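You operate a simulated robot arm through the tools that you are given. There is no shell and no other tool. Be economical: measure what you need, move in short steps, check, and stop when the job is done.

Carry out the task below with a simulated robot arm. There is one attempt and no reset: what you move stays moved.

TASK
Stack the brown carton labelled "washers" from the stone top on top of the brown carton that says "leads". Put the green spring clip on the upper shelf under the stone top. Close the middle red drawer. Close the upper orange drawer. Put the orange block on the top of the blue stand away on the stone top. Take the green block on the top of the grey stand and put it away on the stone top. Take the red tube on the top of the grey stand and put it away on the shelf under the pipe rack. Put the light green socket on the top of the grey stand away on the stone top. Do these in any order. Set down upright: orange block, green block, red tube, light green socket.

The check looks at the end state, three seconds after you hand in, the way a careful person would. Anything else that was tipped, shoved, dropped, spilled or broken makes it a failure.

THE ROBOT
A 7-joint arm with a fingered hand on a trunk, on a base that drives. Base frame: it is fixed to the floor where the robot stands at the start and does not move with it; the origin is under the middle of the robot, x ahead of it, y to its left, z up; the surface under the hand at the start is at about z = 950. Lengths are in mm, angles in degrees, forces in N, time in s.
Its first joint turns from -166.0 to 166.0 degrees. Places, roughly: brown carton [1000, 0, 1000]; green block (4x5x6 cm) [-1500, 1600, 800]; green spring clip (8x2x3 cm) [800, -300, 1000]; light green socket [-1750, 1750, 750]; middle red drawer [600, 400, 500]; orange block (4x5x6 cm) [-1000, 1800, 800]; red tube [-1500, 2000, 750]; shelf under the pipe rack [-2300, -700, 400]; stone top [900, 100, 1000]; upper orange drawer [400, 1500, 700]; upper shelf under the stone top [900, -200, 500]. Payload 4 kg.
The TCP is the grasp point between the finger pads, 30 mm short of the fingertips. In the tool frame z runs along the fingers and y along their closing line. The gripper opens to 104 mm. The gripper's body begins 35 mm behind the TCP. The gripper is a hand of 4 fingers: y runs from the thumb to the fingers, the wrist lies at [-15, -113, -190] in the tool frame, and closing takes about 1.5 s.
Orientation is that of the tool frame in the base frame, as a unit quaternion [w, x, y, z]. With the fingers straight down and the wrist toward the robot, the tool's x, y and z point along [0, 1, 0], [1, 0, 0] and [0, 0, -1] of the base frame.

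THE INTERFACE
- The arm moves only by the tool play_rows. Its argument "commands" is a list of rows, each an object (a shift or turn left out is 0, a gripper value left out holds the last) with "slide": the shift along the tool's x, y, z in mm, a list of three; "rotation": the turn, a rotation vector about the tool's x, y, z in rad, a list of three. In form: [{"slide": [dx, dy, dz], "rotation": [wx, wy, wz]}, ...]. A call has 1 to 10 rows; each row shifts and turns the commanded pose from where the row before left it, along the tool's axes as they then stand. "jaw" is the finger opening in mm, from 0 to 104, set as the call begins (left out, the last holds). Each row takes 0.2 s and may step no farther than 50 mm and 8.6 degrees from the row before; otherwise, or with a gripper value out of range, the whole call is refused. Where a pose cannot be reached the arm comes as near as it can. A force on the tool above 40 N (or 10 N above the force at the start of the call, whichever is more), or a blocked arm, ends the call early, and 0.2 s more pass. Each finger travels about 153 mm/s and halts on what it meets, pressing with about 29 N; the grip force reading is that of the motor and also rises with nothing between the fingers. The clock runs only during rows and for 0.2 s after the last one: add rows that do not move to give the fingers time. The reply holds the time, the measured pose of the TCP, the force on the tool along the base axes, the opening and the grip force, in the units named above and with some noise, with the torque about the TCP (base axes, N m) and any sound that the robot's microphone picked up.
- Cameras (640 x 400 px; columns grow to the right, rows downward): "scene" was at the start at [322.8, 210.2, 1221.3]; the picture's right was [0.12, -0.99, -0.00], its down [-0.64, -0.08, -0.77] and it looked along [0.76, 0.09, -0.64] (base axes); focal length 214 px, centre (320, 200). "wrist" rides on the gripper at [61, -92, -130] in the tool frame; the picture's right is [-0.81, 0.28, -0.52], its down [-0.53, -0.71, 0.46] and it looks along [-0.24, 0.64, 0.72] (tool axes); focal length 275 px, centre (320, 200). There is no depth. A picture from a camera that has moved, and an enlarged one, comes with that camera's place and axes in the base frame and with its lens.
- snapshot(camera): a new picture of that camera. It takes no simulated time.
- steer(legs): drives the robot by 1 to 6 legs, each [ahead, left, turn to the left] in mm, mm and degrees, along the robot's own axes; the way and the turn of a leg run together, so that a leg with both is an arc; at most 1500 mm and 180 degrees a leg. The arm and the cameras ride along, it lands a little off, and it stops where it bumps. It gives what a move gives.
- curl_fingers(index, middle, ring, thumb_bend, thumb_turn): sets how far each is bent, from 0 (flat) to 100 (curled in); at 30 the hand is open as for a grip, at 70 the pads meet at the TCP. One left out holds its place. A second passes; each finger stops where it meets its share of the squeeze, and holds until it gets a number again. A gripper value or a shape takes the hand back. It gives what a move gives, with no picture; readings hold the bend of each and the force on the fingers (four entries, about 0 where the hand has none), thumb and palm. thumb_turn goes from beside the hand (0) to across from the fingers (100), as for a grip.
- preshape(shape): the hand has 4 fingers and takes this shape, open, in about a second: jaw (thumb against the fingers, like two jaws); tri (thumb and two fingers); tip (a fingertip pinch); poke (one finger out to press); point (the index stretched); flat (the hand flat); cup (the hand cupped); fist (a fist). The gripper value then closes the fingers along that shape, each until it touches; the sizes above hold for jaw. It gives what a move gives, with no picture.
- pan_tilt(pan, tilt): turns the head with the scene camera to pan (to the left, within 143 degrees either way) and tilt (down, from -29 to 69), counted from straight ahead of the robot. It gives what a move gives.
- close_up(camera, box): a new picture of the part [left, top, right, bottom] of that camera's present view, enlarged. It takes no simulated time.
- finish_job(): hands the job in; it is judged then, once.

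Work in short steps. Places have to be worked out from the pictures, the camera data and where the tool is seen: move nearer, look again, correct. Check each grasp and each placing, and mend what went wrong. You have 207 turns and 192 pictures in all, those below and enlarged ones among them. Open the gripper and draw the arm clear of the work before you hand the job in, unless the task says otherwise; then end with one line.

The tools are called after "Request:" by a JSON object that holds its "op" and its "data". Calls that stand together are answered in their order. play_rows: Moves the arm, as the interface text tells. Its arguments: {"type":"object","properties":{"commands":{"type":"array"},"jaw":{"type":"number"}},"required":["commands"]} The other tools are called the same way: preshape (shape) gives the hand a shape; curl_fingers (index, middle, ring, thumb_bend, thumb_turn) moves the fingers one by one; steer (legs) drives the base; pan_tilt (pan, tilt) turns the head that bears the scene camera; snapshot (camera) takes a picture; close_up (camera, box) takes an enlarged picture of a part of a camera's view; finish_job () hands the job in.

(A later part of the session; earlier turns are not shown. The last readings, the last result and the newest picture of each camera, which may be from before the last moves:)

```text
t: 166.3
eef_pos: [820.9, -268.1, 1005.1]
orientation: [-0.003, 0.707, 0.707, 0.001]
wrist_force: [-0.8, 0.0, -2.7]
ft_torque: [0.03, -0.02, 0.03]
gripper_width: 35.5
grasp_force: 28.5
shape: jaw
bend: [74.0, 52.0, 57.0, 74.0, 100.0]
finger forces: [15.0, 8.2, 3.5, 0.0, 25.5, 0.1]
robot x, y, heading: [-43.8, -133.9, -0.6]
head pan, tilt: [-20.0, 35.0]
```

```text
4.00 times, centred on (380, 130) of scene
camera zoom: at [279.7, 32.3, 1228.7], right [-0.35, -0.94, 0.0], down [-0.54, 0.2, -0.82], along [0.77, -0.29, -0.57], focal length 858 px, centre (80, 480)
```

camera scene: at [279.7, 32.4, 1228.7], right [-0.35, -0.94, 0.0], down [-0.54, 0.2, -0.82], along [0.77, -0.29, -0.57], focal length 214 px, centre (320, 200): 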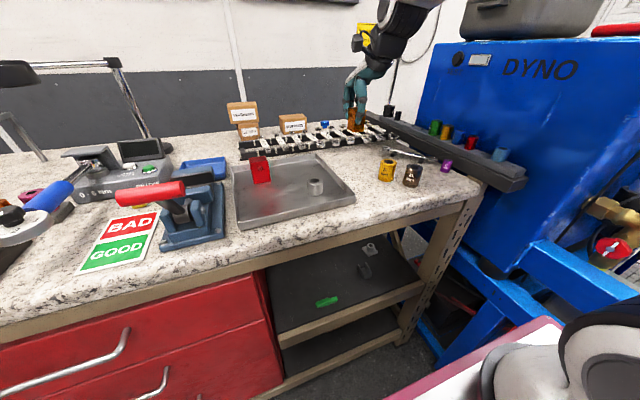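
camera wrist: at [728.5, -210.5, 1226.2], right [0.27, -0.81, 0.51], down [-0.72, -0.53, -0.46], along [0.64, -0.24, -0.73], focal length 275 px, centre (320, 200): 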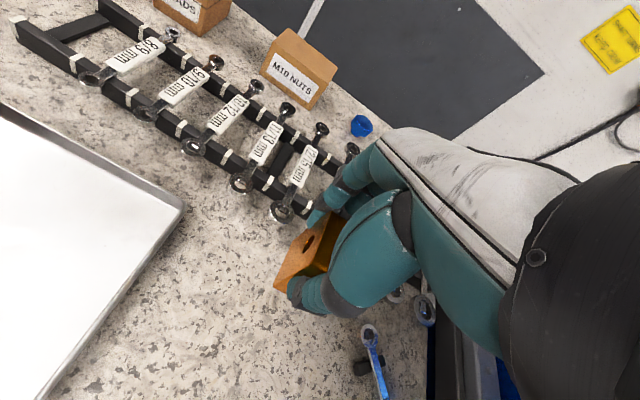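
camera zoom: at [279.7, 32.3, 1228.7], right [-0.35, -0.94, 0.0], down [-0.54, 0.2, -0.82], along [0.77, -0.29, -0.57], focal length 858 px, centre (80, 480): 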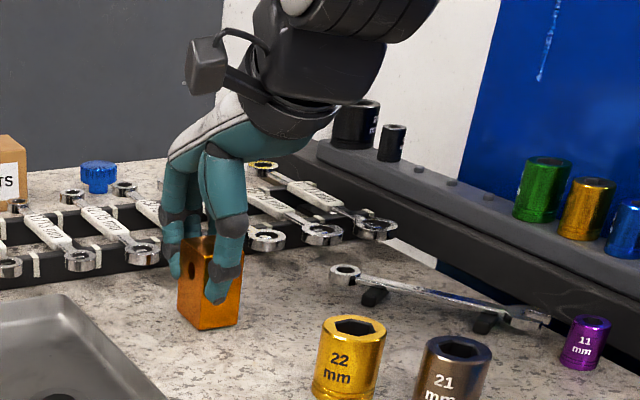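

Upright and close to the surface. I ease down.

Request:
{"op": "play_rows", "data": {"commands": [{"slide": [0, 0, 3]}, {"slide": [0, 0, 2]}, {"slide": [0, 0, 2]}, {}]}}

Request:
{"op": "play_rows", "data": {"commands": [{"slide": [0, 0, 1.5]}, {"slide": [0, 0, 1.5]}, {}]}}

```text
t: 167.3
eef_pos: [821.7, -268.3, 1002.8]
orientation: [0.0, 0.709, 0.705, 0.003]
wrist_force: [-0.9, 0.2, 31.6]
ft_torque: [0.0, -0.02, 0.0]
gripper_width: 37.6
grasp_force: 28.7
shape: jaw
bend: [74.0, 52.0, 57.0, 74.0, 100.0]
finger forces: [18.1, 10.3, 3.7, 0.0, 31.4, 0.1]
robot x, y, heading: [-46.3, -136.7, -0.9]
head pan, tilt: [-20.0, 35.0]
```

```text
t: 167.8
eef_pos: [821.6, -268.9, 1003.7]
orientation: [0.004, 0.708, 0.706, 0.005]
wrist_force: [-4.2, 0.9, 18.2]
ft_torque: [0.04, 0.14, -0.03]
gripper_width: 38.1
grasp_force: 28.8
shape: jaw
bend: [74.0, 52.0, 58.0, 74.0, 100.0]
finger forces: [16.5, 8.9, 3.5, 0.0, 30.5, 0.0]
robot x, y, heading: [-42.7, -130.7, -0.8]
head pan, tilt: [-20.0, 35.0]
stopped in row 2: the force on the tool passed its limit at 44 N (the readings are from after the stop); the commanded pose is now the measured one
```

Contact is firm. I relieve 1 mm, open to 75, and rise.

Request:
{"op": "play_rows", "data": {"commands": [{"slide": [0, 0, -1]}, {}]}}

Request:
{"op": "play_rows", "data": {"commands": [{}, {}, {}, {}], "jaw": 75}}

Request:
{"op": "play_rows", "data": {"commands": [{"slide": [0, 0, -15]}, {"slide": [0, 0, -40]}, {"slide": [0, 0, -50]}, {"slide": [0, 0, -50]}, {"slide": [0, 0, -50]}, {"slide": [0, 0, -40]}]}}

Request:
{"op": "close_up", "data": {"camera": "scene", "box": [220, 80, 460, 230]}}

```text
t: 168.3
eef_pos: [822.9, -268.0, 1002.9]
orientation: [0.002, 0.709, 0.705, 0.004]
wrist_force: [-0.5, 0.7, 17.2]
ft_torque: [0.06, 0.0, 0.02]
gripper_width: 38.0
grasp_force: 28.9
shape: jaw
bend: [74.0, 52.0, 58.0, 74.0, 100.0]
finger forces: [17.9, 10.0, 3.6, 0.1, 28.9, 0.0]
robot x, y, heading: [-45.0, -131.9, -0.7]
head pan, tilt: [-20.0, 35.0]
```

```text
t: 169.3
eef_pos: [822.8, -268.8, 1001.1]
orientation: [0.0, 0.708, 0.706, 0.003]
wrist_force: [0.1, 0.2, -0.7]
ft_torque: [0.0, 0.0, 0.01]
gripper_width: 74.5
grasp_force: 0.0
shape: jaw
bend: [27.0, 37.0, 34.0, 57.0, 99.0]
finger forces: [0.0, 0.0, 0.0, 0.0, 0.1, 0.0]
robot x, y, heading: [-42.1, -136.5, -0.6]
head pan, tilt: [-20.0, 35.0]
```

```text
t: 170.8
eef_pos: [822.6, -270.1, 1247.2]
orientation: [0.0, 0.708, 0.706, 0.002]
wrist_force: [0.7, -0.8, -0.6]
ft_torque: [0.0, -0.04, -0.01]
gripper_width: 74.9
grasp_force: 0.1
shape: jaw
bend: [27.0, 36.0, 34.0, 57.0, 99.0]
finger forces: [0.0, 0.0, 0.1, 0.1, 0.1, 0.0]
robot x, y, heading: [-41.9, -139.3, -0.6]
head pan, tilt: [-20.0, 35.0]
```

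```text
2.67 times, centred on (340, 155) of scene
camera zoom: at [279.8, 32.3, 1228.7], right [-0.35, -0.94, 0.0], down [-0.54, 0.2, -0.82], along [0.77, -0.29, -0.57], focal length 572 px, centre (267, 320)
```

zoom: 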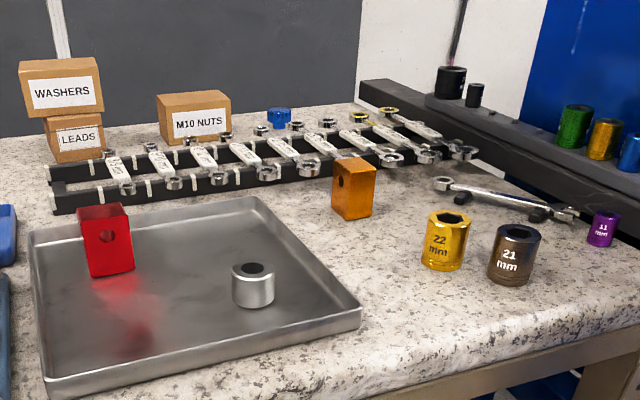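

The orange block is down upright. I drive back to the grey stand for the green block.

Request:
{"op": "steer", "data": {"legs": [[-700, 0, 0], [0, 0, 90], [950, 0, 0], [0, 720, 0]]}}

Request:
{"op": "pan_tilt", "data": {"pan": 5, "tilt": 38}}

Request:
{"op": "snapshot", "data": {"camera": "scene"}}

Request:
{"op": "snapshot", "data": {"camera": "wrist"}}

```text
t: 186.4
eef_pos: [-1288.1, 1709.1, 1247.1]
orientation: [-0.002, 0.007, 1.0, 0.003]
wrist_force: [0.3, -0.7, -1.0]
ft_torque: [0.02, 0.04, 0.01]
gripper_width: 75.1
grasp_force: 0.0
shape: jaw
bend: [27.0, 36.0, 34.0, 57.0, 99.0]
finger forces: [0.1, 0.1, 0.1, 0.1, 0.0, 0.1]
robot x, y, heading: [-1432.8, 842.6, 88.8]
head pan, tilt: [-20.0, 35.0]
```

```text
t: 187.3
eef_pos: [-1286.5, 1708.8, 1248.0]
orientation: [-0.002, 0.007, 1.0, 0.003]
wrist_force: [0.0, 0.8, 0.0]
ft_torque: [0.02, 0.0, 0.01]
gripper_width: 74.8
grasp_force: 0.1
shape: jaw
bend: [27.0, 36.0, 34.0, 57.0, 99.0]
finger forces: [0.0, 0.0, 0.1, 0.0, 0.1, 0.0]
robot x, y, heading: [-1435.5, 843.6, 88.9]
head pan, tilt: [5.0, 38.0]
```

```text
96 pictures are left
camera scene: at [-1634.3, 1174.8, 1224.2], right [1.0, 0.06, 0.0], down [0.04, -0.61, -0.79], along [-0.05, 0.79, -0.62], focal length 214 px, centre (320, 200)
```

scene: 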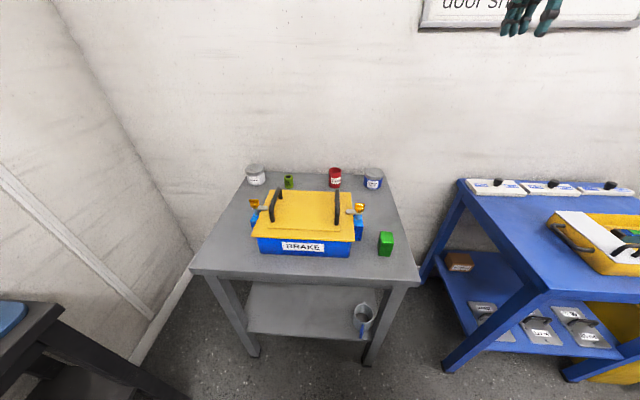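

```text
95 pictures are left
camera wrist: at [-1349.5, 1616.4, 1376.7], right [0.82, 0.26, 0.52], down [0.52, -0.72, -0.46], along [0.25, 0.64, -0.72], focal length 275 px, centre (320, 200)
```

wrist: 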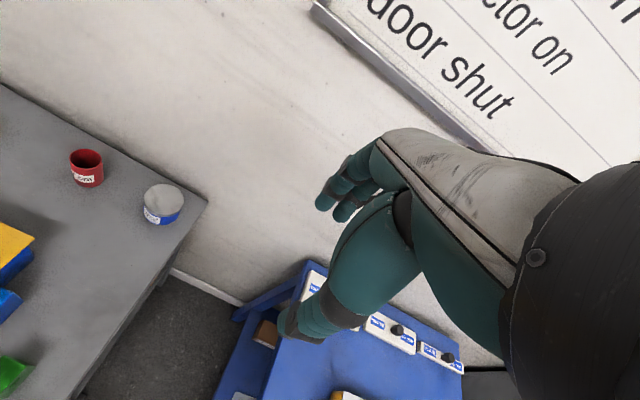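

I triangulate: green block (-1480, 1570, 772), red tube (-1621, 1884, 783), socket (-1800, 1873, 771). I move over the green block.

Request:
{"op": "play_rows", "data": {"commands": [{"slide": [38, -28, 0]}, {"slide": [38, -28, 0]}, {"slide": [38, -28, 0]}, {"slide": [38, -28, 0]}, {"slide": [38, -28, 0]}, {"slide": [0, 0, 50]}, {"slide": [0, 0, 50]}, {"slide": [0, 0, 50]}, {"slide": [0, 0, 50]}, {"slide": [0, 0, 50]}]}}

Request:
{"op": "snapshot", "data": {"camera": "wrist"}}

Request:
{"op": "close_up", "data": {"camera": "scene", "box": [240, 160, 420, 272]}}

```text
t: 189.5
eef_pos: [-1478.1, 1571.0, 996.4]
orientation: [-0.002, 0.006, 1.0, 0.002]
wrist_force: [0.3, 0.3, 0.8]
ft_torque: [0.03, 0.01, 0.02]
gripper_width: 74.8
grasp_force: 0.0
shape: jaw
bend: [27.0, 36.0, 34.0, 57.0, 99.0]
finger forces: [0.0, 0.0, 0.1, 0.0, 0.1, 0.0]
robot x, y, heading: [-1432.1, 842.8, 88.7]
head pan, tilt: [5.0, 38.0]
```

```text
94 pictures are left
camera wrist: at [-1540.5, 1478.4, 1126.1], right [0.82, 0.26, 0.52], down [0.52, -0.72, -0.46], along [0.25, 0.64, -0.72], focal length 275 px, centre (320, 200)
```

wrist: 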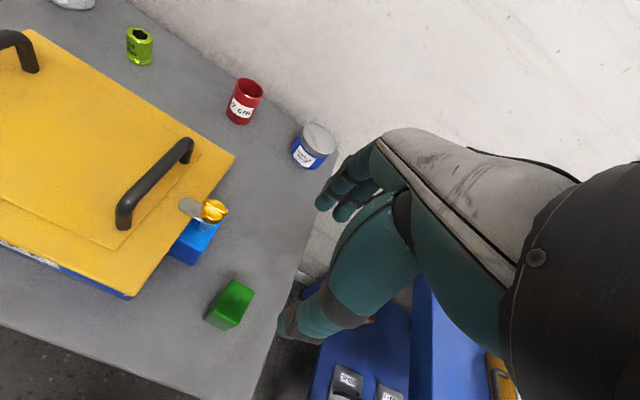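

```text
3.56 times, centred on (330, 216) of scene
camera zoom: at [-1634.3, 1174.5, 1224.3], right [1.0, 0.07, 0.0], down [0.04, -0.61, -0.79], along [-0.05, 0.79, -0.62], focal length 763 px, centre (284, 143)
```

zoom: 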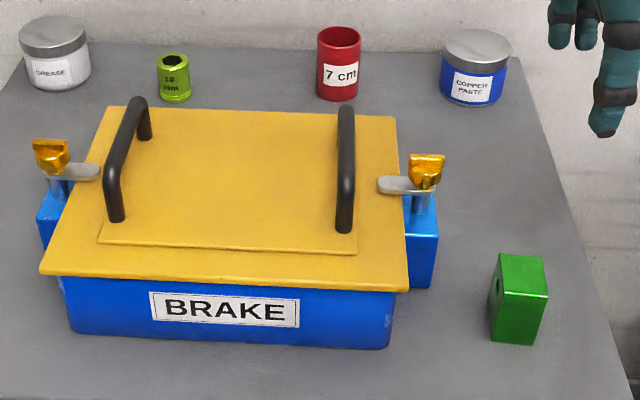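

The block is centred near (-1482, 1567), nearly aligned. I descend around it.

Request:
{"op": "play_rows", "data": {"commands": [{"slide": [4, -4, 45]}, {"slide": [0, 0, 45]}, {"slide": [0, 0, 45]}, {"slide": [0, 0, 20]}, {}], "jaw": 72}}

Request:
{"op": "snapshot", "data": {"camera": "wrist"}}

Request:
{"op": "close_up", "data": {"camera": "scene", "box": [320, 190, 440, 265]}}

```text
t: 190.7
eef_pos: [-1483.8, 1568.4, 843.6]
orientation: [-0.001, 0.007, 1.0, 0.002]
wrist_force: [-0.3, 0.2, 0.1]
ft_torque: [0.01, -0.02, -0.01]
gripper_width: 72.0
grasp_force: 0.1
shape: jaw
bend: [27.0, 37.0, 34.0, 59.0, 99.0]
finger forces: [0.0, 0.0, 0.1, 0.0, 0.0, 0.0]
robot x, y, heading: [-1436.5, 844.6, 88.6]
head pan, tilt: [5.0, 38.0]
```

```text
92 pictures are left
camera wrist: at [-1544.9, 1476.7, 972.9], right [0.82, 0.26, 0.52], down [0.52, -0.72, -0.46], along [0.25, 0.65, -0.72], focal length 275 px, centre (320, 200)
```

wrist: 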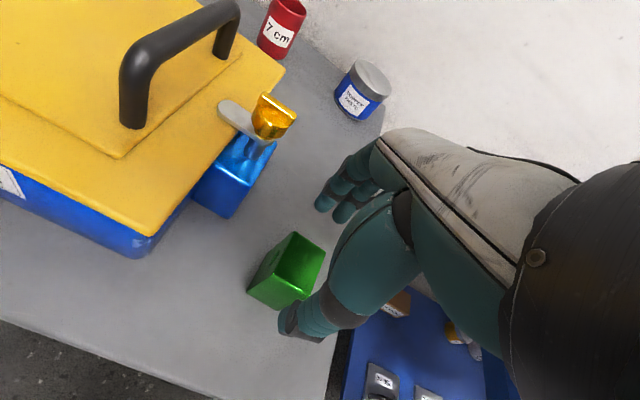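

```text
5.33 times, centred on (380, 228) of scene
camera zoom: at [-1634.4, 1174.8, 1224.2], right [1.0, 0.07, 0.0], down [0.04, -0.61, -0.79], along [-0.05, 0.79, -0.62], focal length 1144 px, centre (0, 53)
```

zoom: 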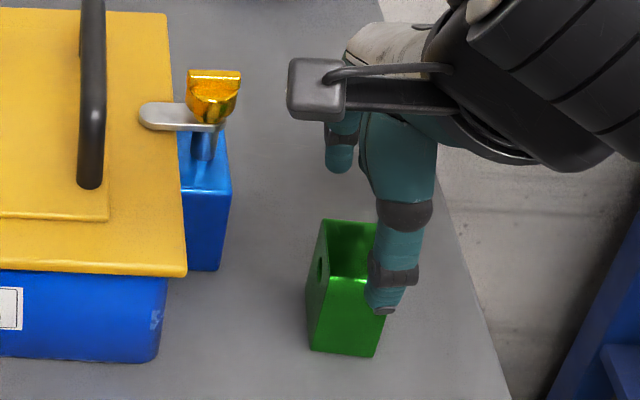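

It is well centred. I descend to z≈797 and close.

Request:
{"op": "play_rows", "data": {"commands": [{"slide": [2, 0, 20]}, {"slide": [0, 0, 20]}, {"slide": [0, 0, 8]}, {}]}}

Request:
{"op": "play_rows", "data": {"commands": [{}, {}, {}, {}, {}, {}], "jaw": 15}}

Request:
{"op": "play_rows", "data": {"commands": [{"slide": [0, 0, -15]}, {"slide": [0, 0, -35]}, {}]}}

Request:
{"op": "close_up", "data": {"camera": "scene", "box": [320, 170, 440, 245]}}

```text
t: 191.7
eef_pos: [-1486.0, 1569.6, 794.2]
orientation: [-0.001, 0.007, 1.0, 0.003]
wrist_force: [1.4, 0.6, 0.7]
ft_torque: [-0.01, 0.0, 0.0]
gripper_width: 72.2
grasp_force: 0.0
shape: jaw
bend: [27.0, 37.0, 34.0, 59.0, 99.0]
finger forces: [0.1, 0.0, 0.0, 0.0, 0.0, 0.1]
robot x, y, heading: [-1430.9, 843.7, 88.6]
head pan, tilt: [5.0, 38.0]
```

```text
t: 193.1
eef_pos: [-1486.0, 1568.2, 794.0]
orientation: [-0.002, 0.007, 1.0, 0.002]
wrist_force: [-0.2, 0.2, 0.0]
ft_torque: [-0.03, 0.0, 0.0]
gripper_width: 34.1
grasp_force: 28.8
shape: jaw
bend: [74.0, 52.0, 58.0, 73.0, 100.0]
finger forces: [16.6, 8.9, 2.1, 0.0, 26.6, 0.1]
robot x, y, heading: [-1431.5, 843.5, 88.6]
head pan, tilt: [5.0, 38.0]
```

```text
t: 193.9
eef_pos: [-1487.6, 1568.5, 844.0]
orientation: [-0.002, 0.008, 1.0, 0.002]
wrist_force: [-0.9, 0.0, -2.2]
ft_torque: [0.02, 0.01, 0.0]
gripper_width: 34.4
grasp_force: 28.8
shape: jaw
bend: [74.0, 52.0, 58.0, 73.0, 100.0]
finger forces: [16.7, 9.0, 1.9, 0.0, 26.7, 0.0]
robot x, y, heading: [-1433.4, 846.8, 88.7]
head pan, tilt: [5.0, 38.0]
```

```text
5.33 times, centred on (380, 208) of scene
camera zoom: at [-1634.4, 1174.9, 1224.2], right [1.0, 0.07, 0.0], down [0.04, -0.61, -0.79], along [-0.05, 0.79, -0.62], focal length 1144 px, centre (0, 160)
```

zoom: 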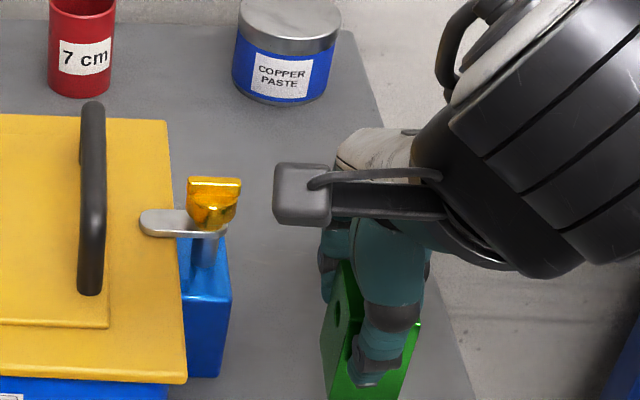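

The green block is held. I raise it and drive to the bench; target spot is the free stone at about (615, -260).

Request:
{"op": "play_rows", "data": {"commands": [{"slide": [0, 0, -50]}, {"slide": [0, 0, -50]}, {"slide": [0, 0, -50]}, {"slide": [0, 0, -50]}, {"slide": [0, 0, -50]}, {"slide": [0, 0, -50]}, {"slide": [0, 0, -50]}, {"slide": [0, 0, -50]}]}}

Request:
{"op": "steer", "data": {"legs": [[-350, 0, 0], [0, 0, -88.7], [0, -690, 0], [1250, 0, 0]]}}

Request:
{"op": "pan_tilt", "data": {"pan": -15, "tilt": 38}}

Request:
{"op": "snapshot", "data": {"camera": "scene"}}

Request:
{"op": "snapshot", "data": {"camera": "wrist"}}

```text
t: 195.7
eef_pos: [-1483.6, 1567.6, 1246.9]
orientation: [-0.002, 0.006, 1.0, 0.002]
wrist_force: [-0.2, 1.2, -1.4]
ft_torque: [-0.05, -0.01, 0.0]
gripper_width: 34.4
grasp_force: 29.4
shape: jaw
bend: [74.0, 52.0, 58.0, 73.0, 100.0]
finger forces: [16.8, 9.2, 1.9, 0.0, 26.6, 0.0]
robot x, y, heading: [-1435.7, 846.1, 88.6]
head pan, tilt: [5.0, 38.0]
```

```text
t: 211.2
eef_pos: [551.2, -153.6, 1247.0]
orientation: [0.001, 0.706, 0.709, 0.003]
wrist_force: [0.6, -1.3, -1.0]
ft_torque: [-0.01, 0.06, 0.02]
gripper_width: 34.0
grasp_force: 29.7
shape: jaw
bend: [74.0, 52.0, 58.0, 73.0, 100.0]
finger forces: [16.7, 8.9, 1.8, 0.0, 26.1, 0.1]
robot x, y, heading: [-173.5, -216.8, -0.2]
head pan, tilt: [5.0, 38.0]
```

```text
t: 212.1
eef_pos: [550.6, -153.6, 1246.0]
orientation: [0.0, 0.706, 0.708, 0.003]
wrist_force: [0.1, 0.9, -2.2]
ft_torque: [-0.01, -0.01, -0.01]
gripper_width: 34.0
grasp_force: 28.8
shape: jaw
bend: [74.0, 52.0, 58.0, 73.0, 100.0]
finger forces: [16.6, 9.1, 1.8, 0.0, 26.1, 0.0]
robot x, y, heading: [-173.5, -220.0, -0.3]
head pan, tilt: [-15.0, 38.0]
```

```text
89 pictures are left
camera scene: at [148.3, -40.4, 1224.2], right [-0.26, -0.96, 0.0], down [-0.59, 0.16, -0.79], along [0.76, -0.21, -0.62], focal length 214 px, centre (320, 200)
```

scene: 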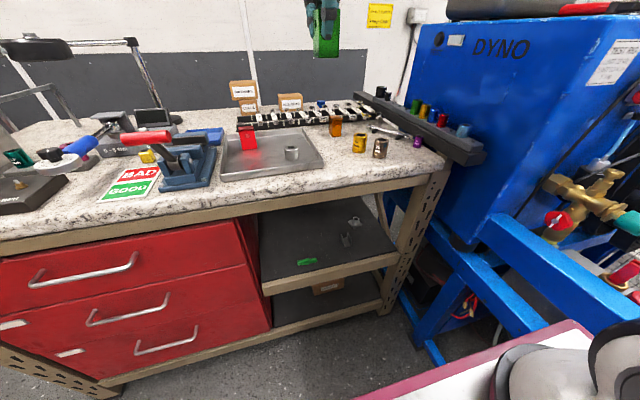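

```text
88 pictures are left
camera wrist: at [457.0, -93.3, 1375.9], right [0.28, -0.81, 0.52], down [-0.71, -0.53, -0.46], along [0.65, -0.24, -0.72], focal length 275 px, centre (320, 200)
```

wrist: 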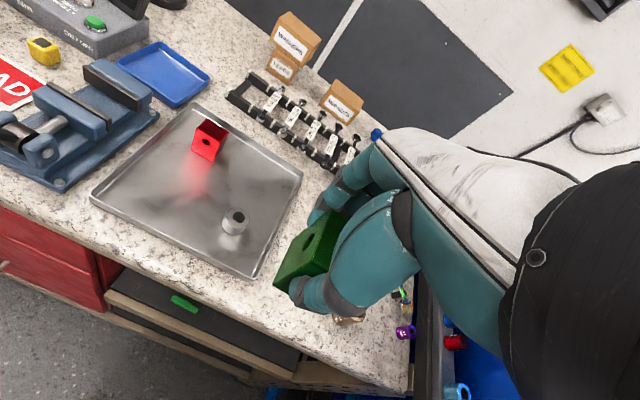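

I move above (618, -260) and lower partway to check the spot.

Request:
{"op": "play_rows", "data": {"commands": [{"slide": [-36, 23, 0]}, {"slide": [-36, 23, 0]}, {"slide": [-35, 22, 0]}, {"slide": [0, 0, 50]}, {"slide": [0, 0, 50]}, {"slide": [0, 0, 50]}, {"slide": [0, 0, 20]}]}}

Request:
{"op": "close_up", "data": {"camera": "scene", "box": [240, 80, 480, 230]}}

Request:
{"op": "snapshot", "data": {"camera": "wrist"}}

```text
t: 213.7
eef_pos: [619.6, -258.5, 1074.8]
orientation: [0.001, 0.706, 0.708, 0.003]
wrist_force: [0.2, 0.3, -2.6]
ft_torque: [-0.01, 0.04, 0.01]
gripper_width: 33.7
grasp_force: 29.5
shape: jaw
bend: [74.0, 52.0, 58.0, 73.0, 100.0]
finger forces: [16.5, 9.0, 1.7, 0.0, 26.1, 0.0]
robot x, y, heading: [-172.0, -216.6, -0.4]
head pan, tilt: [-15.0, 38.0]
```

```text
2.67 times, centred on (360, 155) of scene
camera zoom: at [148.2, -40.5, 1224.2], right [-0.26, -0.96, 0.0], down [-0.59, 0.16, -0.79], along [0.76, -0.21, -0.62], focal length 572 px, centre (213, 320)
```

zoom: 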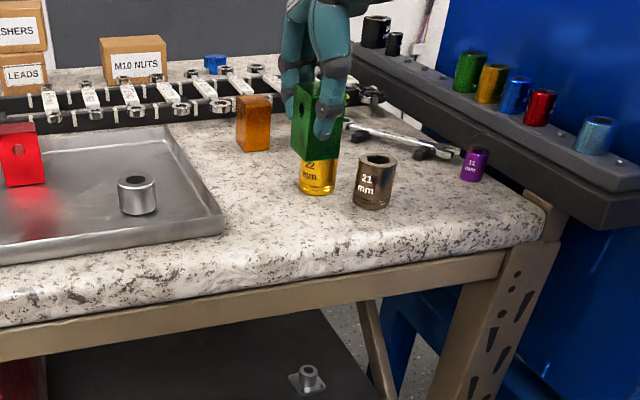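

```text
86 pictures are left
camera wrist: at [526.0, -199.2, 1203.6], right [0.28, -0.81, 0.52], down [-0.71, -0.53, -0.46], along [0.65, -0.24, -0.72], focal length 275 px, centre (320, 200)
```

wrist: 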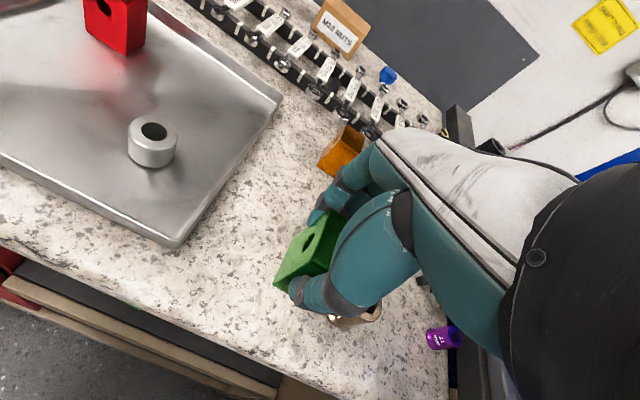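

The yellow socket is too close behind that spot for opening fingers. I shift to (598, -233) and then lower.

Request:
{"op": "play_rows", "data": {"commands": [{"slide": [26, -21, 0]}, {"slide": [0, 0, 35]}, {"slide": [0, 0, 30]}, {}]}}

Request:
{"op": "snapshot", "data": {"camera": "wrist"}}

Request:
{"op": "close_up", "data": {"camera": "scene", "box": [260, 100, 420, 200]}}

```text
t: 214.7
eef_pos: [598.2, -233.3, 1010.5]
orientation: [0.0, 0.706, 0.708, 0.004]
wrist_force: [-0.1, -0.4, -2.4]
ft_torque: [0.04, 0.01, -0.01]
gripper_width: 33.7
grasp_force: 29.0
shape: jaw
bend: [74.0, 52.0, 58.0, 74.0, 100.0]
finger forces: [16.4, 9.1, 1.7, 0.0, 26.0, 0.0]
robot x, y, heading: [-177.3, -216.8, -0.3]
head pan, tilt: [-15.0, 38.0]
```

```text
85 pictures are left
camera wrist: at [504.5, -173.3, 1140.6], right [0.28, -0.81, 0.52], down [-0.71, -0.53, -0.46], along [0.65, -0.24, -0.72], focal length 275 px, centre (320, 200)
```

wrist: 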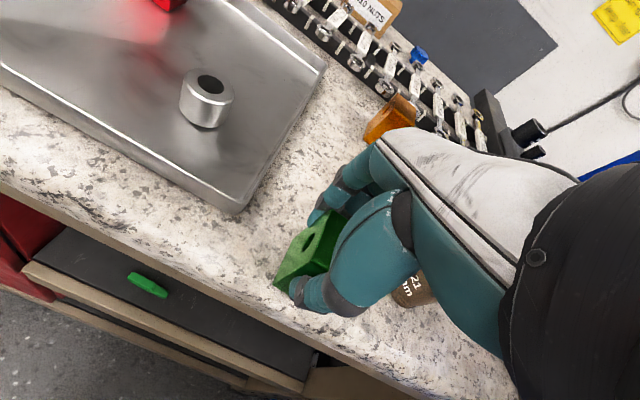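

```text
4.00 times, centred on (340, 150) of scene
camera zoom: at [148.3, -40.5, 1224.2], right [-0.26, -0.96, 0.0], down [-0.59, 0.16, -0.79], along [0.76, -0.21, -0.62], focal length 858 px, centre (240, 400)
```

zoom: 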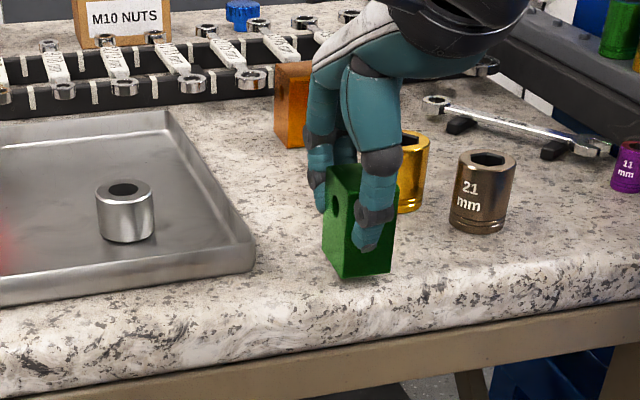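

Clear on all sides. I ease down to contact.

Request:
{"op": "play_rows", "data": {"commands": [{"slide": [0, 0, 3]}, {"slide": [0, 0, 2]}, {"slide": [0, 0, 2]}, {}]}}

Request:
{"op": "play_rows", "data": {"commands": [{"slide": [0, 0, 1.5]}, {}]}}

```text
t: 215.7
eef_pos: [599.8, -232.8, 1003.8]
orientation: [0.001, 0.706, 0.708, 0.003]
wrist_force: [-0.1, 1.0, -0.8]
ft_torque: [0.01, -0.02, 0.0]
gripper_width: 33.6
grasp_force: 28.8
shape: jaw
bend: [74.0, 52.0, 58.0, 74.0, 100.0]
finger forces: [16.4, 9.2, 1.7, 0.0, 26.2, 0.1]
robot x, y, heading: [-171.7, -220.4, -0.3]
head pan, tilt: [-15.0, 38.0]
```

```text
t: 216.3
eef_pos: [598.4, -232.6, 1002.7]
orientation: [0.002, 0.706, 0.708, 0.004]
wrist_force: [0.3, 0.3, 9.2]
ft_torque: [-0.01, -0.07, 0.02]
gripper_width: 34.4
grasp_force: 28.5
shape: jaw
bend: [74.0, 52.0, 58.0, 74.0, 100.0]
finger forces: [17.1, 9.8, 1.8, 0.0, 27.3, 0.0]
robot x, y, heading: [-175.3, -216.7, -0.2]
head pan, tilt: [-15.0, 38.0]
```

Contact at 9 N. I open to 66 and rise straight up.

Request:
{"op": "play_rows", "data": {"commands": [{}, {}, {}, {}], "jaw": 66}}

Request:
{"op": "play_rows", "data": {"commands": [{"slide": [0, 0, -15]}, {"slide": [0, 0, -40]}, {"slide": [0, 0, -50]}, {"slide": [0, 0, -50]}, {"slide": [0, 0, -50]}, {"slide": [0, 0, -40]}]}}

Request:
{"op": "close_up", "data": {"camera": "scene", "box": [240, 80, 480, 230]}}

```text
t: 217.3
eef_pos: [598.4, -233.1, 1002.3]
orientation: [0.0, 0.706, 0.708, 0.003]
wrist_force: [-0.1, 0.9, 0.0]
ft_torque: [0.01, 0.0, 0.01]
gripper_width: 65.9
grasp_force: 0.1
shape: jaw
bend: [28.0, 39.0, 36.0, 63.0, 100.0]
finger forces: [0.0, 0.0, 0.0, 0.1, 0.0, 0.0]
robot x, y, heading: [-174.4, -218.4, -0.1]
head pan, tilt: [-15.0, 38.0]
```

```text
t: 218.7
eef_pos: [598.5, -232.1, 1248.1]
orientation: [0.0, 0.706, 0.708, 0.002]
wrist_force: [-0.3, -0.8, -0.7]
ft_torque: [0.03, -0.01, -0.02]
gripper_width: 65.4
grasp_force: 0.1
shape: jaw
bend: [28.0, 39.0, 36.0, 63.0, 100.0]
finger forces: [0.0, 0.1, 0.0, 0.0, 0.0, 0.0]
robot x, y, heading: [-172.6, -213.7, -0.2]
head pan, tilt: [-15.0, 38.0]
```

```text
2.67 times, centred on (360, 155) of scene
camera zoom: at [148.4, -40.5, 1224.1], right [-0.26, -0.96, 0.0], down [-0.59, 0.16, -0.79], along [0.76, -0.21, -0.62], focal length 572 px, centre (213, 320)
```

zoom: 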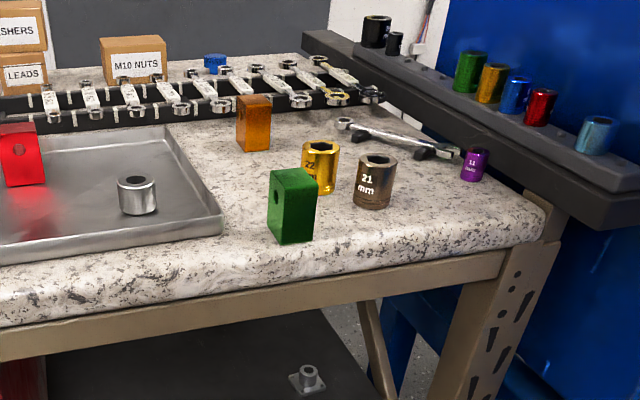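

The green block stands upright. Next I drive to the grey stand for the light green socket.

Request:
{"op": "steer", "data": {"legs": [[-600, 0, 0], [0, 0, 90], [1150, 0, 0], [0, 880, 0]]}}

Request:
{"op": "pan_tilt", "data": {"pan": 5, "tilt": 40}}

Request:
{"op": "snapshot", "data": {"camera": "scene"}}

Request:
{"op": "snapshot", "data": {"camera": "wrist"}}

```text
t: 235.7
eef_pos: [-1620.3, 1752.5, 1248.5]
orientation: [-0.002, 0.001, 1.0, 0.002]
wrist_force: [0.0, -0.2, -0.4]
ft_torque: [-0.02, 0.0, 0.0]
gripper_width: 65.8
grasp_force: 0.0
shape: jaw
bend: [28.0, 39.0, 36.0, 63.0, 100.0]
finger forces: [0.1, 0.0, 0.0, 0.0, 0.1, 0.0]
robot x, y, heading: [-1640.9, 979.7, 89.4]
head pan, tilt: [-15.0, 38.0]
```

```text
t: 236.6
eef_pos: [-1619.1, 1751.9, 1249.9]
orientation: [-0.001, 0.001, 1.0, 0.003]
wrist_force: [-0.3, 0.5, 0.5]
ft_torque: [0.0, 0.02, 0.03]
gripper_width: 65.7
grasp_force: 0.0
shape: jaw
bend: [28.0, 39.0, 36.0, 63.0, 100.0]
finger forces: [0.0, 0.1, 0.0, 0.0, 0.1, 0.0]
robot x, y, heading: [-1641.6, 982.7, 89.6]
head pan, tilt: [5.0, 40.0]
```

```text
82 pictures are left
camera scene: at [-1845.7, 1307.8, 1221.2], right [1.0, 0.07, 0.0], down [0.05, -0.64, -0.77], along [-0.06, 0.76, -0.64], focal length 214 px, centre (320, 200)
```

scene: 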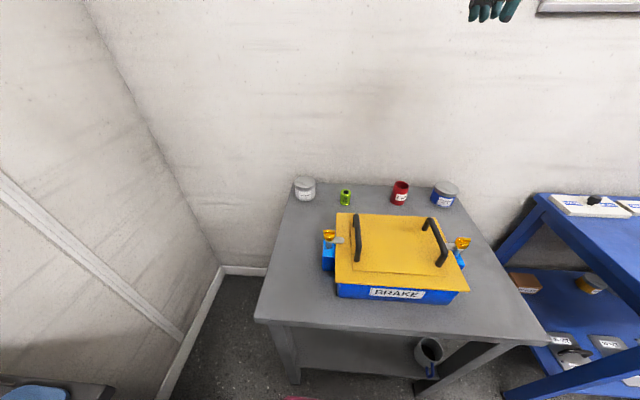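

```text
81 pictures are left
camera wrist: at [-1681.7, 1658.8, 1378.2], right [0.81, 0.27, 0.52], down [0.53, -0.71, -0.46], along [0.24, 0.65, -0.72], focal length 275 px, centre (320, 200)
```

wrist: 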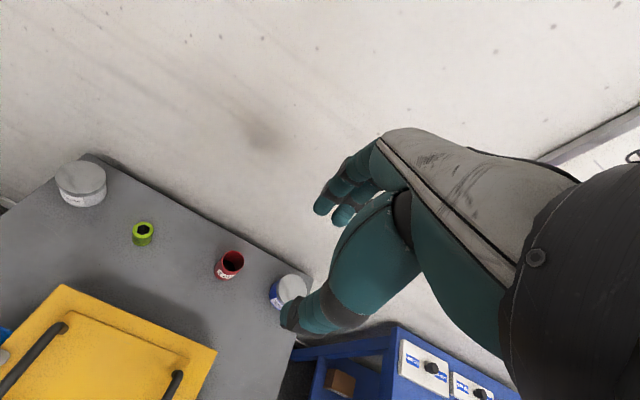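

The socket is at about (-1806, 1881), top z≈777. I move above it and descend partway.

Request:
{"op": "play_rows", "data": {"commands": [{"slide": [37.4, 25.8, 0]}, {"slide": [37.4, 25.8, 0]}, {"slide": [37.4, 25.8, 0]}, {"slide": [37.4, 25.8, 0]}, {"slide": [37.4, 25.8, 0]}, {"slide": [0, 0, 50]}, {"slide": [0, 0, 50]}, {"slide": [0, 0, 50]}, {"slide": [0, 0, 50]}, {"slide": [0, 0, 50]}]}}

Request:
{"op": "play_rows", "data": {"commands": [{"slide": [0, 0, 50]}, {"slide": [0, 0, 50]}, {}]}}

Request:
{"op": "snapshot", "data": {"camera": "wrist"}}

Request:
{"op": "close_up", "data": {"camera": "scene", "box": [280, 120, 440, 220]}}

```text
t: 238.8
eef_pos: [-1805.5, 1881.9, 1000.0]
orientation: [-0.003, 0.002, 1.0, 0.003]
wrist_force: [-0.3, 0.1, 0.1]
ft_torque: [-0.02, 0.0, 0.02]
gripper_width: 65.6
grasp_force: 0.1
shape: jaw
bend: [28.0, 39.0, 36.0, 63.0, 100.0]
finger forces: [0.1, 0.0, 0.0, 0.0, 0.1, 0.1]
robot x, y, heading: [-1638.6, 980.4, 89.3]
head pan, tilt: [5.0, 40.0]
```

```text
t: 239.6
eef_pos: [-1808.1, 1882.4, 899.2]
orientation: [-0.002, 0.003, 1.0, 0.002]
wrist_force: [-0.4, -0.7, -0.6]
ft_torque: [0.02, -0.01, 0.02]
gripper_width: 65.6
grasp_force: 0.0
shape: jaw
bend: [28.0, 39.0, 36.0, 63.0, 100.0]
finger forces: [0.0, 0.0, 0.0, 0.1, 0.0, 0.0]
robot x, y, heading: [-1641.5, 979.0, 89.5]
head pan, tilt: [5.0, 40.0]
```

```text
80 pictures are left
camera wrist: at [-1869.8, 1789.7, 1029.4], right [0.81, 0.27, 0.52], down [0.53, -0.71, -0.46], along [0.24, 0.65, -0.72], focal length 275 px, centre (320, 200)
```

wrist: 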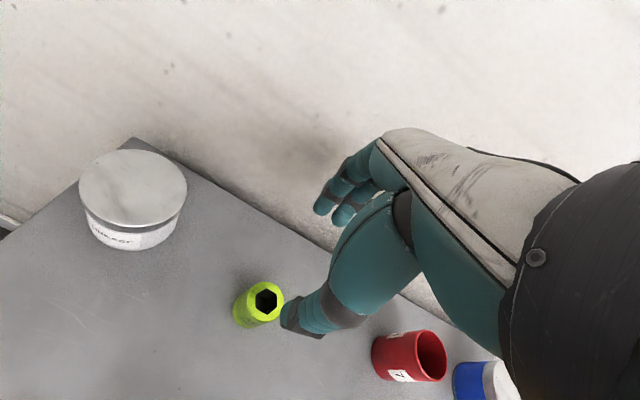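

```text
4.00 times, centred on (360, 170) of scene
camera zoom: at [-1845.8, 1307.8, 1221.2], right [1.0, 0.08, 0.0], down [0.05, -0.64, -0.77], along [-0.06, 0.76, -0.64], focal length 858 px, centre (160, 320)
```

zoom: 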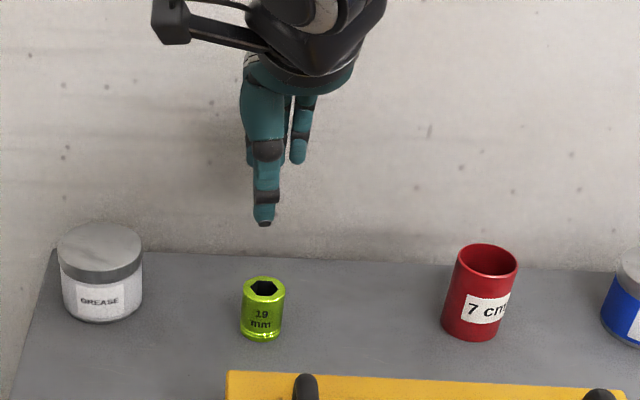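

Refined socket centre is about (-1803, 1870), with its top near z 790. I correct and descend to z≈785.

Request:
{"op": "play_rows", "data": {"commands": [{"slide": [-5, -12, 0]}, {"slide": [0, 0, 40]}, {"slide": [0, 0, 20]}, {}]}}

Request:
{"op": "snapshot", "data": {"camera": "wrist"}}

Request:
{"op": "close_up", "data": {"camera": "scene", "box": [300, 130, 420, 205]}}

```text
t: 240.6
eef_pos: [-1803.1, 1870.3, 838.3]
orientation: [-0.001, 0.001, 1.0, 0.002]
wrist_force: [0.3, 0.3, -1.1]
ft_torque: [0.0, 0.03, 0.0]
gripper_width: 65.8
grasp_force: 0.0
shape: jaw
bend: [28.0, 39.0, 36.0, 63.0, 100.0]
finger forces: [0.1, 0.0, 0.0, 0.0, 0.1, 0.1]
robot x, y, heading: [-1642.6, 978.9, 89.0]
head pan, tilt: [5.0, 40.0]
```

```text
78 pictures are left
camera wrist: at [-1865.1, 1778.3, 969.3], right [0.81, 0.27, 0.52], down [0.53, -0.71, -0.46], along [0.24, 0.65, -0.72], focal length 275 px, centre (320, 200)
```

wrist: 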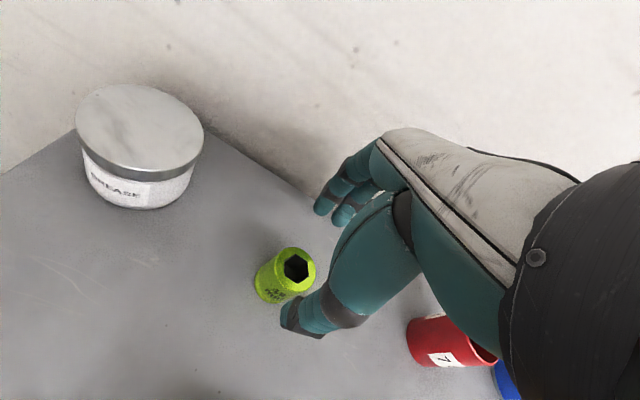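

```text
5.33 times, centred on (360, 168) of scene
camera zoom: at [-1845.8, 1307.8, 1221.2], right [1.0, 0.08, 0.0], down [0.05, -0.64, -0.77], along [-0.06, 0.76, -0.64], focal length 1144 px, centre (107, 373)
```

zoom: 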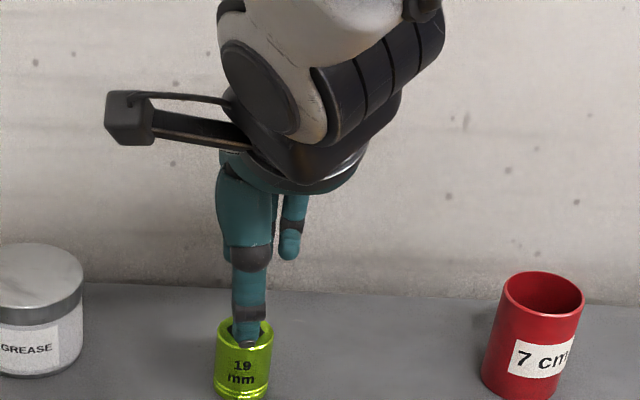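

Centred. I descend to 785 and close.

Request:
{"op": "play_rows", "data": {"commands": [{"slide": [0, 0, 30]}, {"slide": [0, 0, 23]}, {}]}}

Request:
{"op": "play_rows", "data": {"commands": [{}, {}, {}, {}, {}, {}], "jaw": 10}}

Request:
{"op": "play_rows", "data": {"commands": [{"slide": [0, 0, -15]}, {"slide": [0, 0, -35]}, {}]}}

Request:
{"op": "snapshot", "data": {"camera": "wrist"}}

Request:
{"op": "close_up", "data": {"camera": "scene", "box": [300, 130, 420, 205]}}

```text
t: 241.4
eef_pos: [-1803.3, 1871.4, 787.5]
orientation: [-0.002, 0.002, 1.0, 0.003]
wrist_force: [-0.4, 0.1, 0.1]
ft_torque: [0.0, -0.02, 0.01]
gripper_width: 65.8
grasp_force: 0.1
shape: jaw
bend: [28.0, 39.0, 36.0, 63.0, 100.0]
finger forces: [0.0, 0.0, 0.1, 0.0, 0.0, 0.1]
robot x, y, heading: [-1642.7, 979.4, 89.5]
head pan, tilt: [5.0, 40.0]
```

```text
t: 242.8
eef_pos: [-1803.6, 1871.6, 787.7]
orientation: [-0.002, 0.002, 1.0, 0.003]
wrist_force: [0.0, 0.2, 1.0]
ft_torque: [-0.01, 0.01, 0.01]
gripper_width: 24.3
grasp_force: 29.6
shape: jaw
bend: [73.0, 56.0, 62.0, 74.0, 100.0]
finger forces: [13.9, 11.0, 0.0, 0.1, 25.0, 0.0]
robot x, y, heading: [-1640.3, 979.9, 89.3]
head pan, tilt: [5.0, 40.0]
```

```text
t: 243.6
eef_pos: [-1804.0, 1872.8, 837.3]
orientation: [-0.001, 0.002, 1.0, 0.002]
wrist_force: [0.6, -0.1, -1.1]
ft_torque: [0.0, 0.0, -0.02]
gripper_width: 24.1
grasp_force: 29.2
shape: jaw
bend: [73.0, 56.0, 62.0, 74.0, 100.0]
finger forces: [14.3, 10.9, 0.0, 0.1, 24.8, 0.0]
robot x, y, heading: [-1641.5, 979.0, 89.2]
head pan, tilt: [5.0, 40.0]
```

```text
76 pictures are left
camera wrist: at [-1865.4, 1779.8, 967.2], right [0.81, 0.27, 0.52], down [0.53, -0.71, -0.46], along [0.24, 0.65, -0.72], focal length 275 px, centre (320, 200)
```

wrist: 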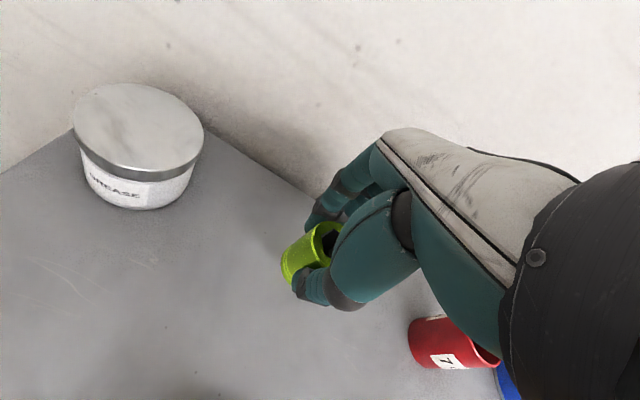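

```text
5.33 times, centred on (360, 168) of scene
camera zoom: at [-1845.9, 1307.9, 1221.2], right [1.0, 0.08, 0.0], down [0.05, -0.64, -0.77], along [-0.06, 0.76, -0.64], focal length 1144 px, centre (107, 373)
```

zoom: 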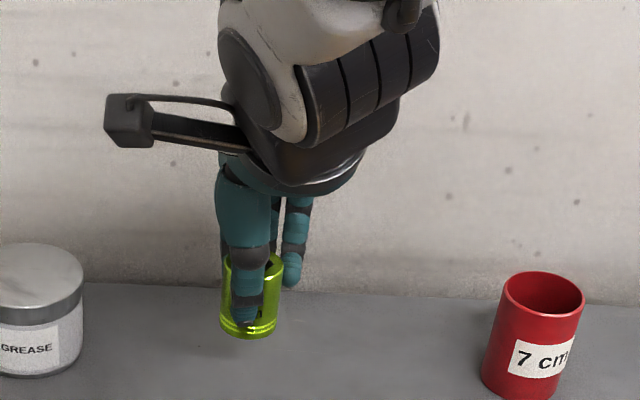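

The socket is held upright. I lift, and drive to the bench, aiming for the spot where the washers carton used to be, around (1040, 160).

Request:
{"op": "play_rows", "data": {"commands": [{"slide": [0, 0, -50]}, {"slide": [0, 0, -50]}, {"slide": [0, 0, -50]}, {"slide": [0, 0, -50]}, {"slide": [0, 0, -50]}, {"slide": [0, 0, -50]}, {"slide": [0, 0, -50]}, {"slide": [0, 0, -50]}]}}

Request:
{"op": "steer", "data": {"legs": [[-450, 0, 0], [0, 0, -89.3], [0, -530, 0], [1300, 0, 0]]}}

Request:
{"op": "pan_tilt", "data": {"pan": 0, "tilt": 35}}

Request:
{"op": "snapshot", "data": {"camera": "scene"}}

```text
t: 245.4
eef_pos: [-1800.3, 1868.9, 1235.3]
orientation: [-0.002, 0.002, 1.0, 0.002]
wrist_force: [-1.2, -0.4, -2.3]
ft_torque: [-0.01, 0.0, 0.0]
gripper_width: 24.0
grasp_force: 29.3
shape: jaw
bend: [73.0, 56.0, 62.0, 74.0, 100.0]
finger forces: [14.3, 11.1, 0.1, 0.0, 24.6, 0.0]
robot x, y, heading: [-1640.1, 982.0, 89.5]
head pan, tilt: [5.0, 40.0]
```

```text
t: 260.7
eef_pos: [564.1, 237.8, 1234.4]
orientation: [0.001, 0.694, 0.72, 0.003]
wrist_force: [-0.6, -0.7, -1.1]
ft_torque: [0.02, -0.03, 0.0]
gripper_width: 23.9
grasp_force: 28.8
shape: jaw
bend: [73.0, 56.0, 62.0, 74.0, 100.0]
finger forces: [14.2, 11.3, 0.1, 0.0, 24.2, 0.1]
robot x, y, heading: [-316.5, 42.4, 1.9]
head pan, tilt: [5.0, 40.0]
```

```text
t: 261.3
eef_pos: [563.5, 238.2, 1235.0]
orientation: [0.0, 0.693, 0.721, 0.003]
wrist_force: [-0.6, -0.3, -2.0]
ft_torque: [0.0, 0.01, 0.02]
gripper_width: 23.9
grasp_force: 29.0
shape: jaw
bend: [73.0, 56.0, 62.0, 74.0, 100.0]
finger forces: [14.1, 11.3, 0.0, 0.0, 24.2, 0.1]
robot x, y, heading: [-320.2, 44.4, 1.5]
head pan, tilt: [0.0, 35.0]
```

```text
74 pictures are left
camera scene: at [2.8, 250.5, 1228.7], right [0.03, -1.0, 0.0], down [-0.57, -0.02, -0.82], along [0.82, 0.03, -0.57], focal length 214 px, centre (320, 200)
```

scene: 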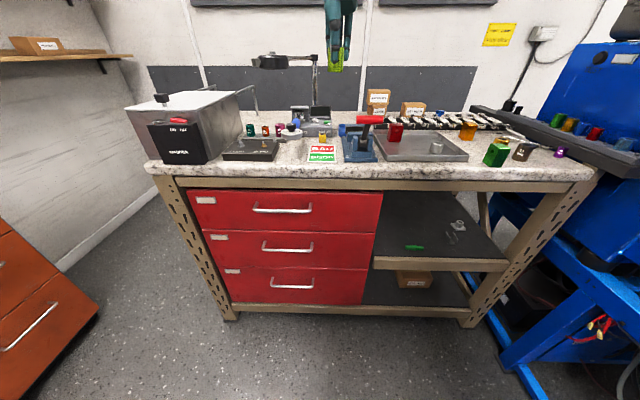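

I correct the heading and lateral offset, then move in to the bench.

Request:
{"op": "steer", "data": {"legs": [[0, 0, -1.7], [0, -50, 0], [460, 0, 0]]}}

Request:
{"op": "pan_tilt", "data": {"pan": -5, "tilt": 35}}

Request:
{"op": "snapshot", "data": {"camera": "scene"}}

Request:
{"op": "snapshot", "data": {"camera": "wrist"}}

```text
t: 265.0
eef_pos: [1037.1, 173.3, 1235.7]
orientation: [0.0, 0.699, 0.715, 0.003]
wrist_force: [0.1, 0.8, -2.7]
ft_torque: [-0.03, 0.01, -0.02]
gripper_width: 23.9
grasp_force: 28.9
shape: jaw
bend: [73.0, 55.0, 62.0, 74.0, 100.0]
finger forces: [14.3, 11.3, 0.1, 0.0, 24.2, 0.0]
robot x, y, heading: [151.6, -5.8, 0.8]
head pan, tilt: [0.0, 35.0]
```

```text
t: 265.7
eef_pos: [1036.8, 173.0, 1234.1]
orientation: [0.0, 0.699, 0.715, 0.003]
wrist_force: [-0.3, -0.3, -1.5]
ft_torque: [0.03, 0.0, 0.05]
gripper_width: 23.9
grasp_force: 28.7
shape: jaw
bend: [73.0, 55.0, 62.0, 74.0, 100.0]
finger forces: [14.2, 11.4, 0.1, 0.1, 24.3, 0.0]
robot x, y, heading: [149.5, -5.7, 0.8]
head pan, tilt: [-5.0, 35.0]
```

```text
73 pictures are left
camera scene: at [475.3, 189.8, 1228.7], right [-0.07, -1.0, 0.0], down [-0.57, 0.04, -0.82], along [0.82, -0.06, -0.57], focal length 214 px, centre (320, 200)
```

scene: 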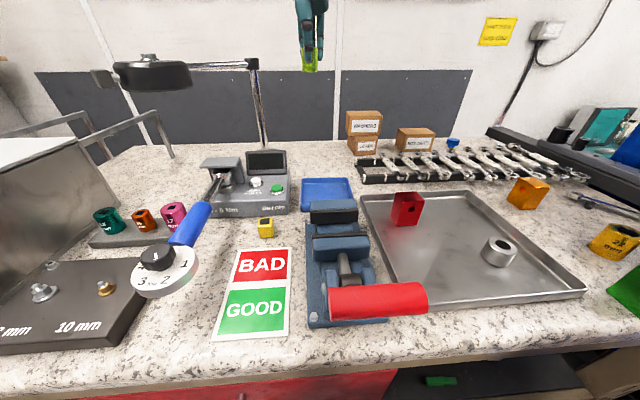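

```text
72 pictures are left
camera wrist: at [942.3, 232.1, 1364.5], right [0.29, -0.81, 0.52], down [-0.7, -0.55, -0.46], along [0.65, -0.23, -0.72], focal length 275 px, centre (320, 200)
```

wrist: 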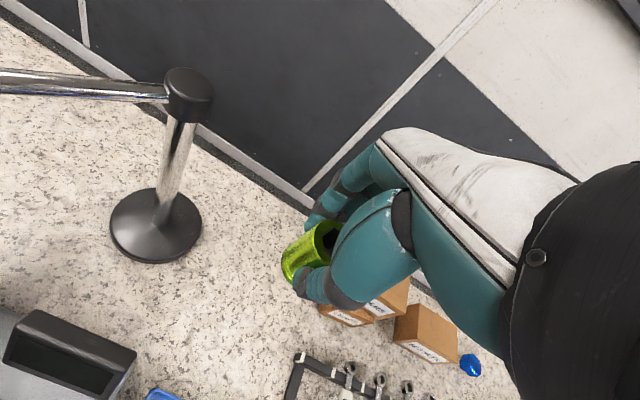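

There is plenty of free stone below. I shift 15 mm right and lower to z≈1006.

Request:
{"op": "play_rows", "data": {"commands": [{"slide": [-15, 3, 0]}, {"slide": [0, 0, 50]}, {"slide": [0, 0, 50]}, {"slide": [0, 0, 50]}, {"slide": [0, 0, 50]}, {"slide": [0, 0, 29]}, {}]}}

Request:
{"op": "snapshot", "data": {"camera": "wrist"}}

Request:
{"op": "close_up", "data": {"camera": "scene", "box": [240, 110, 400, 210]}}

```text
t: 267.3
eef_pos: [1040.7, 159.3, 1005.9]
orientation: [0.001, 0.7, 0.714, 0.003]
wrist_force: [-0.2, -0.2, -1.8]
ft_torque: [0.02, 0.02, 0.0]
gripper_width: 23.9
grasp_force: 28.7
shape: jaw
bend: [73.0, 55.0, 62.0, 74.0, 100.0]
finger forces: [14.2, 11.3, 0.0, 0.0, 24.1, 0.1]
robot x, y, heading: [147.1, -7.7, 0.7]
head pan, tilt: [-5.0, 35.0]
```

```text
71 pictures are left
camera wrist: at [946.9, 217.5, 1135.9], right [0.29, -0.81, 0.52], down [-0.7, -0.55, -0.46], along [0.65, -0.23, -0.72], focal length 275 px, centre (320, 200)
```

wrist: 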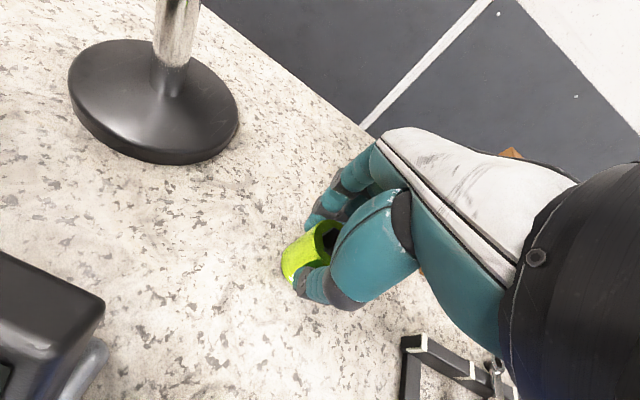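

```text
4.00 times, centred on (320, 160) of scene
camera zoom: at [475.3, 189.7, 1228.7], right [-0.07, -1.0, 0.0], down [-0.57, 0.04, -0.82], along [0.82, -0.06, -0.57], focal length 858 px, centre (320, 360)
```

zoom: 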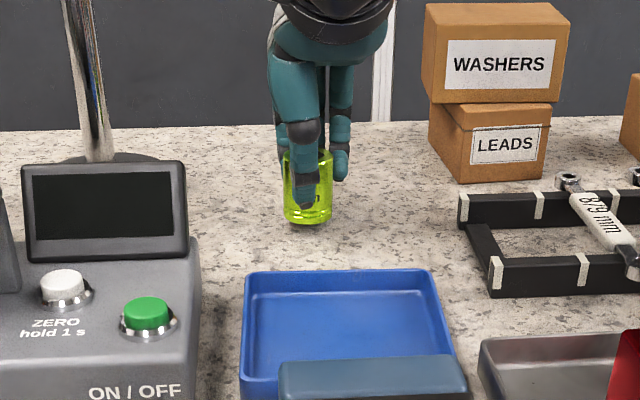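

The spot is clear and the socket is upright. I ease it down.

Request:
{"op": "play_rows", "data": {"commands": [{"slide": [0, 0, 3]}, {"slide": [0, 0, 3]}, {"slide": [0, 0, 2]}, {}]}}

Request:
{"op": "play_rows", "data": {"commands": [{"slide": [0, 0, 1.5]}, {}]}}

```text
t: 268.3
eef_pos: [1041.7, 159.3, 998.4]
orientation: [0.001, 0.7, 0.714, 0.003]
wrist_force: [0.9, -0.2, -1.4]
ft_torque: [0.05, -0.01, 0.0]
gripper_width: 24.0
grasp_force: 29.6
shape: jaw
bend: [73.0, 55.0, 62.0, 74.0, 100.0]
finger forces: [14.3, 11.3, 0.1, 0.0, 24.1, 0.0]
robot x, y, heading: [151.7, -7.1, 0.6]
head pan, tilt: [-5.0, 35.0]
```

```text
t: 268.9
eef_pos: [1041.2, 160.6, 997.3]
orientation: [0.0, 0.7, 0.714, 0.004]
wrist_force: [0.4, 0.8, 3.4]
ft_torque: [0.03, -0.05, 0.04]
gripper_width: 24.3
grasp_force: 28.6
shape: jaw
bend: [73.0, 55.0, 62.0, 74.0, 100.0]
finger forces: [14.8, 11.4, 0.0, 0.0, 24.9, 0.0]
robot x, y, heading: [149.4, -4.9, 0.6]
head pan, tilt: [-5.0, 35.0]
```

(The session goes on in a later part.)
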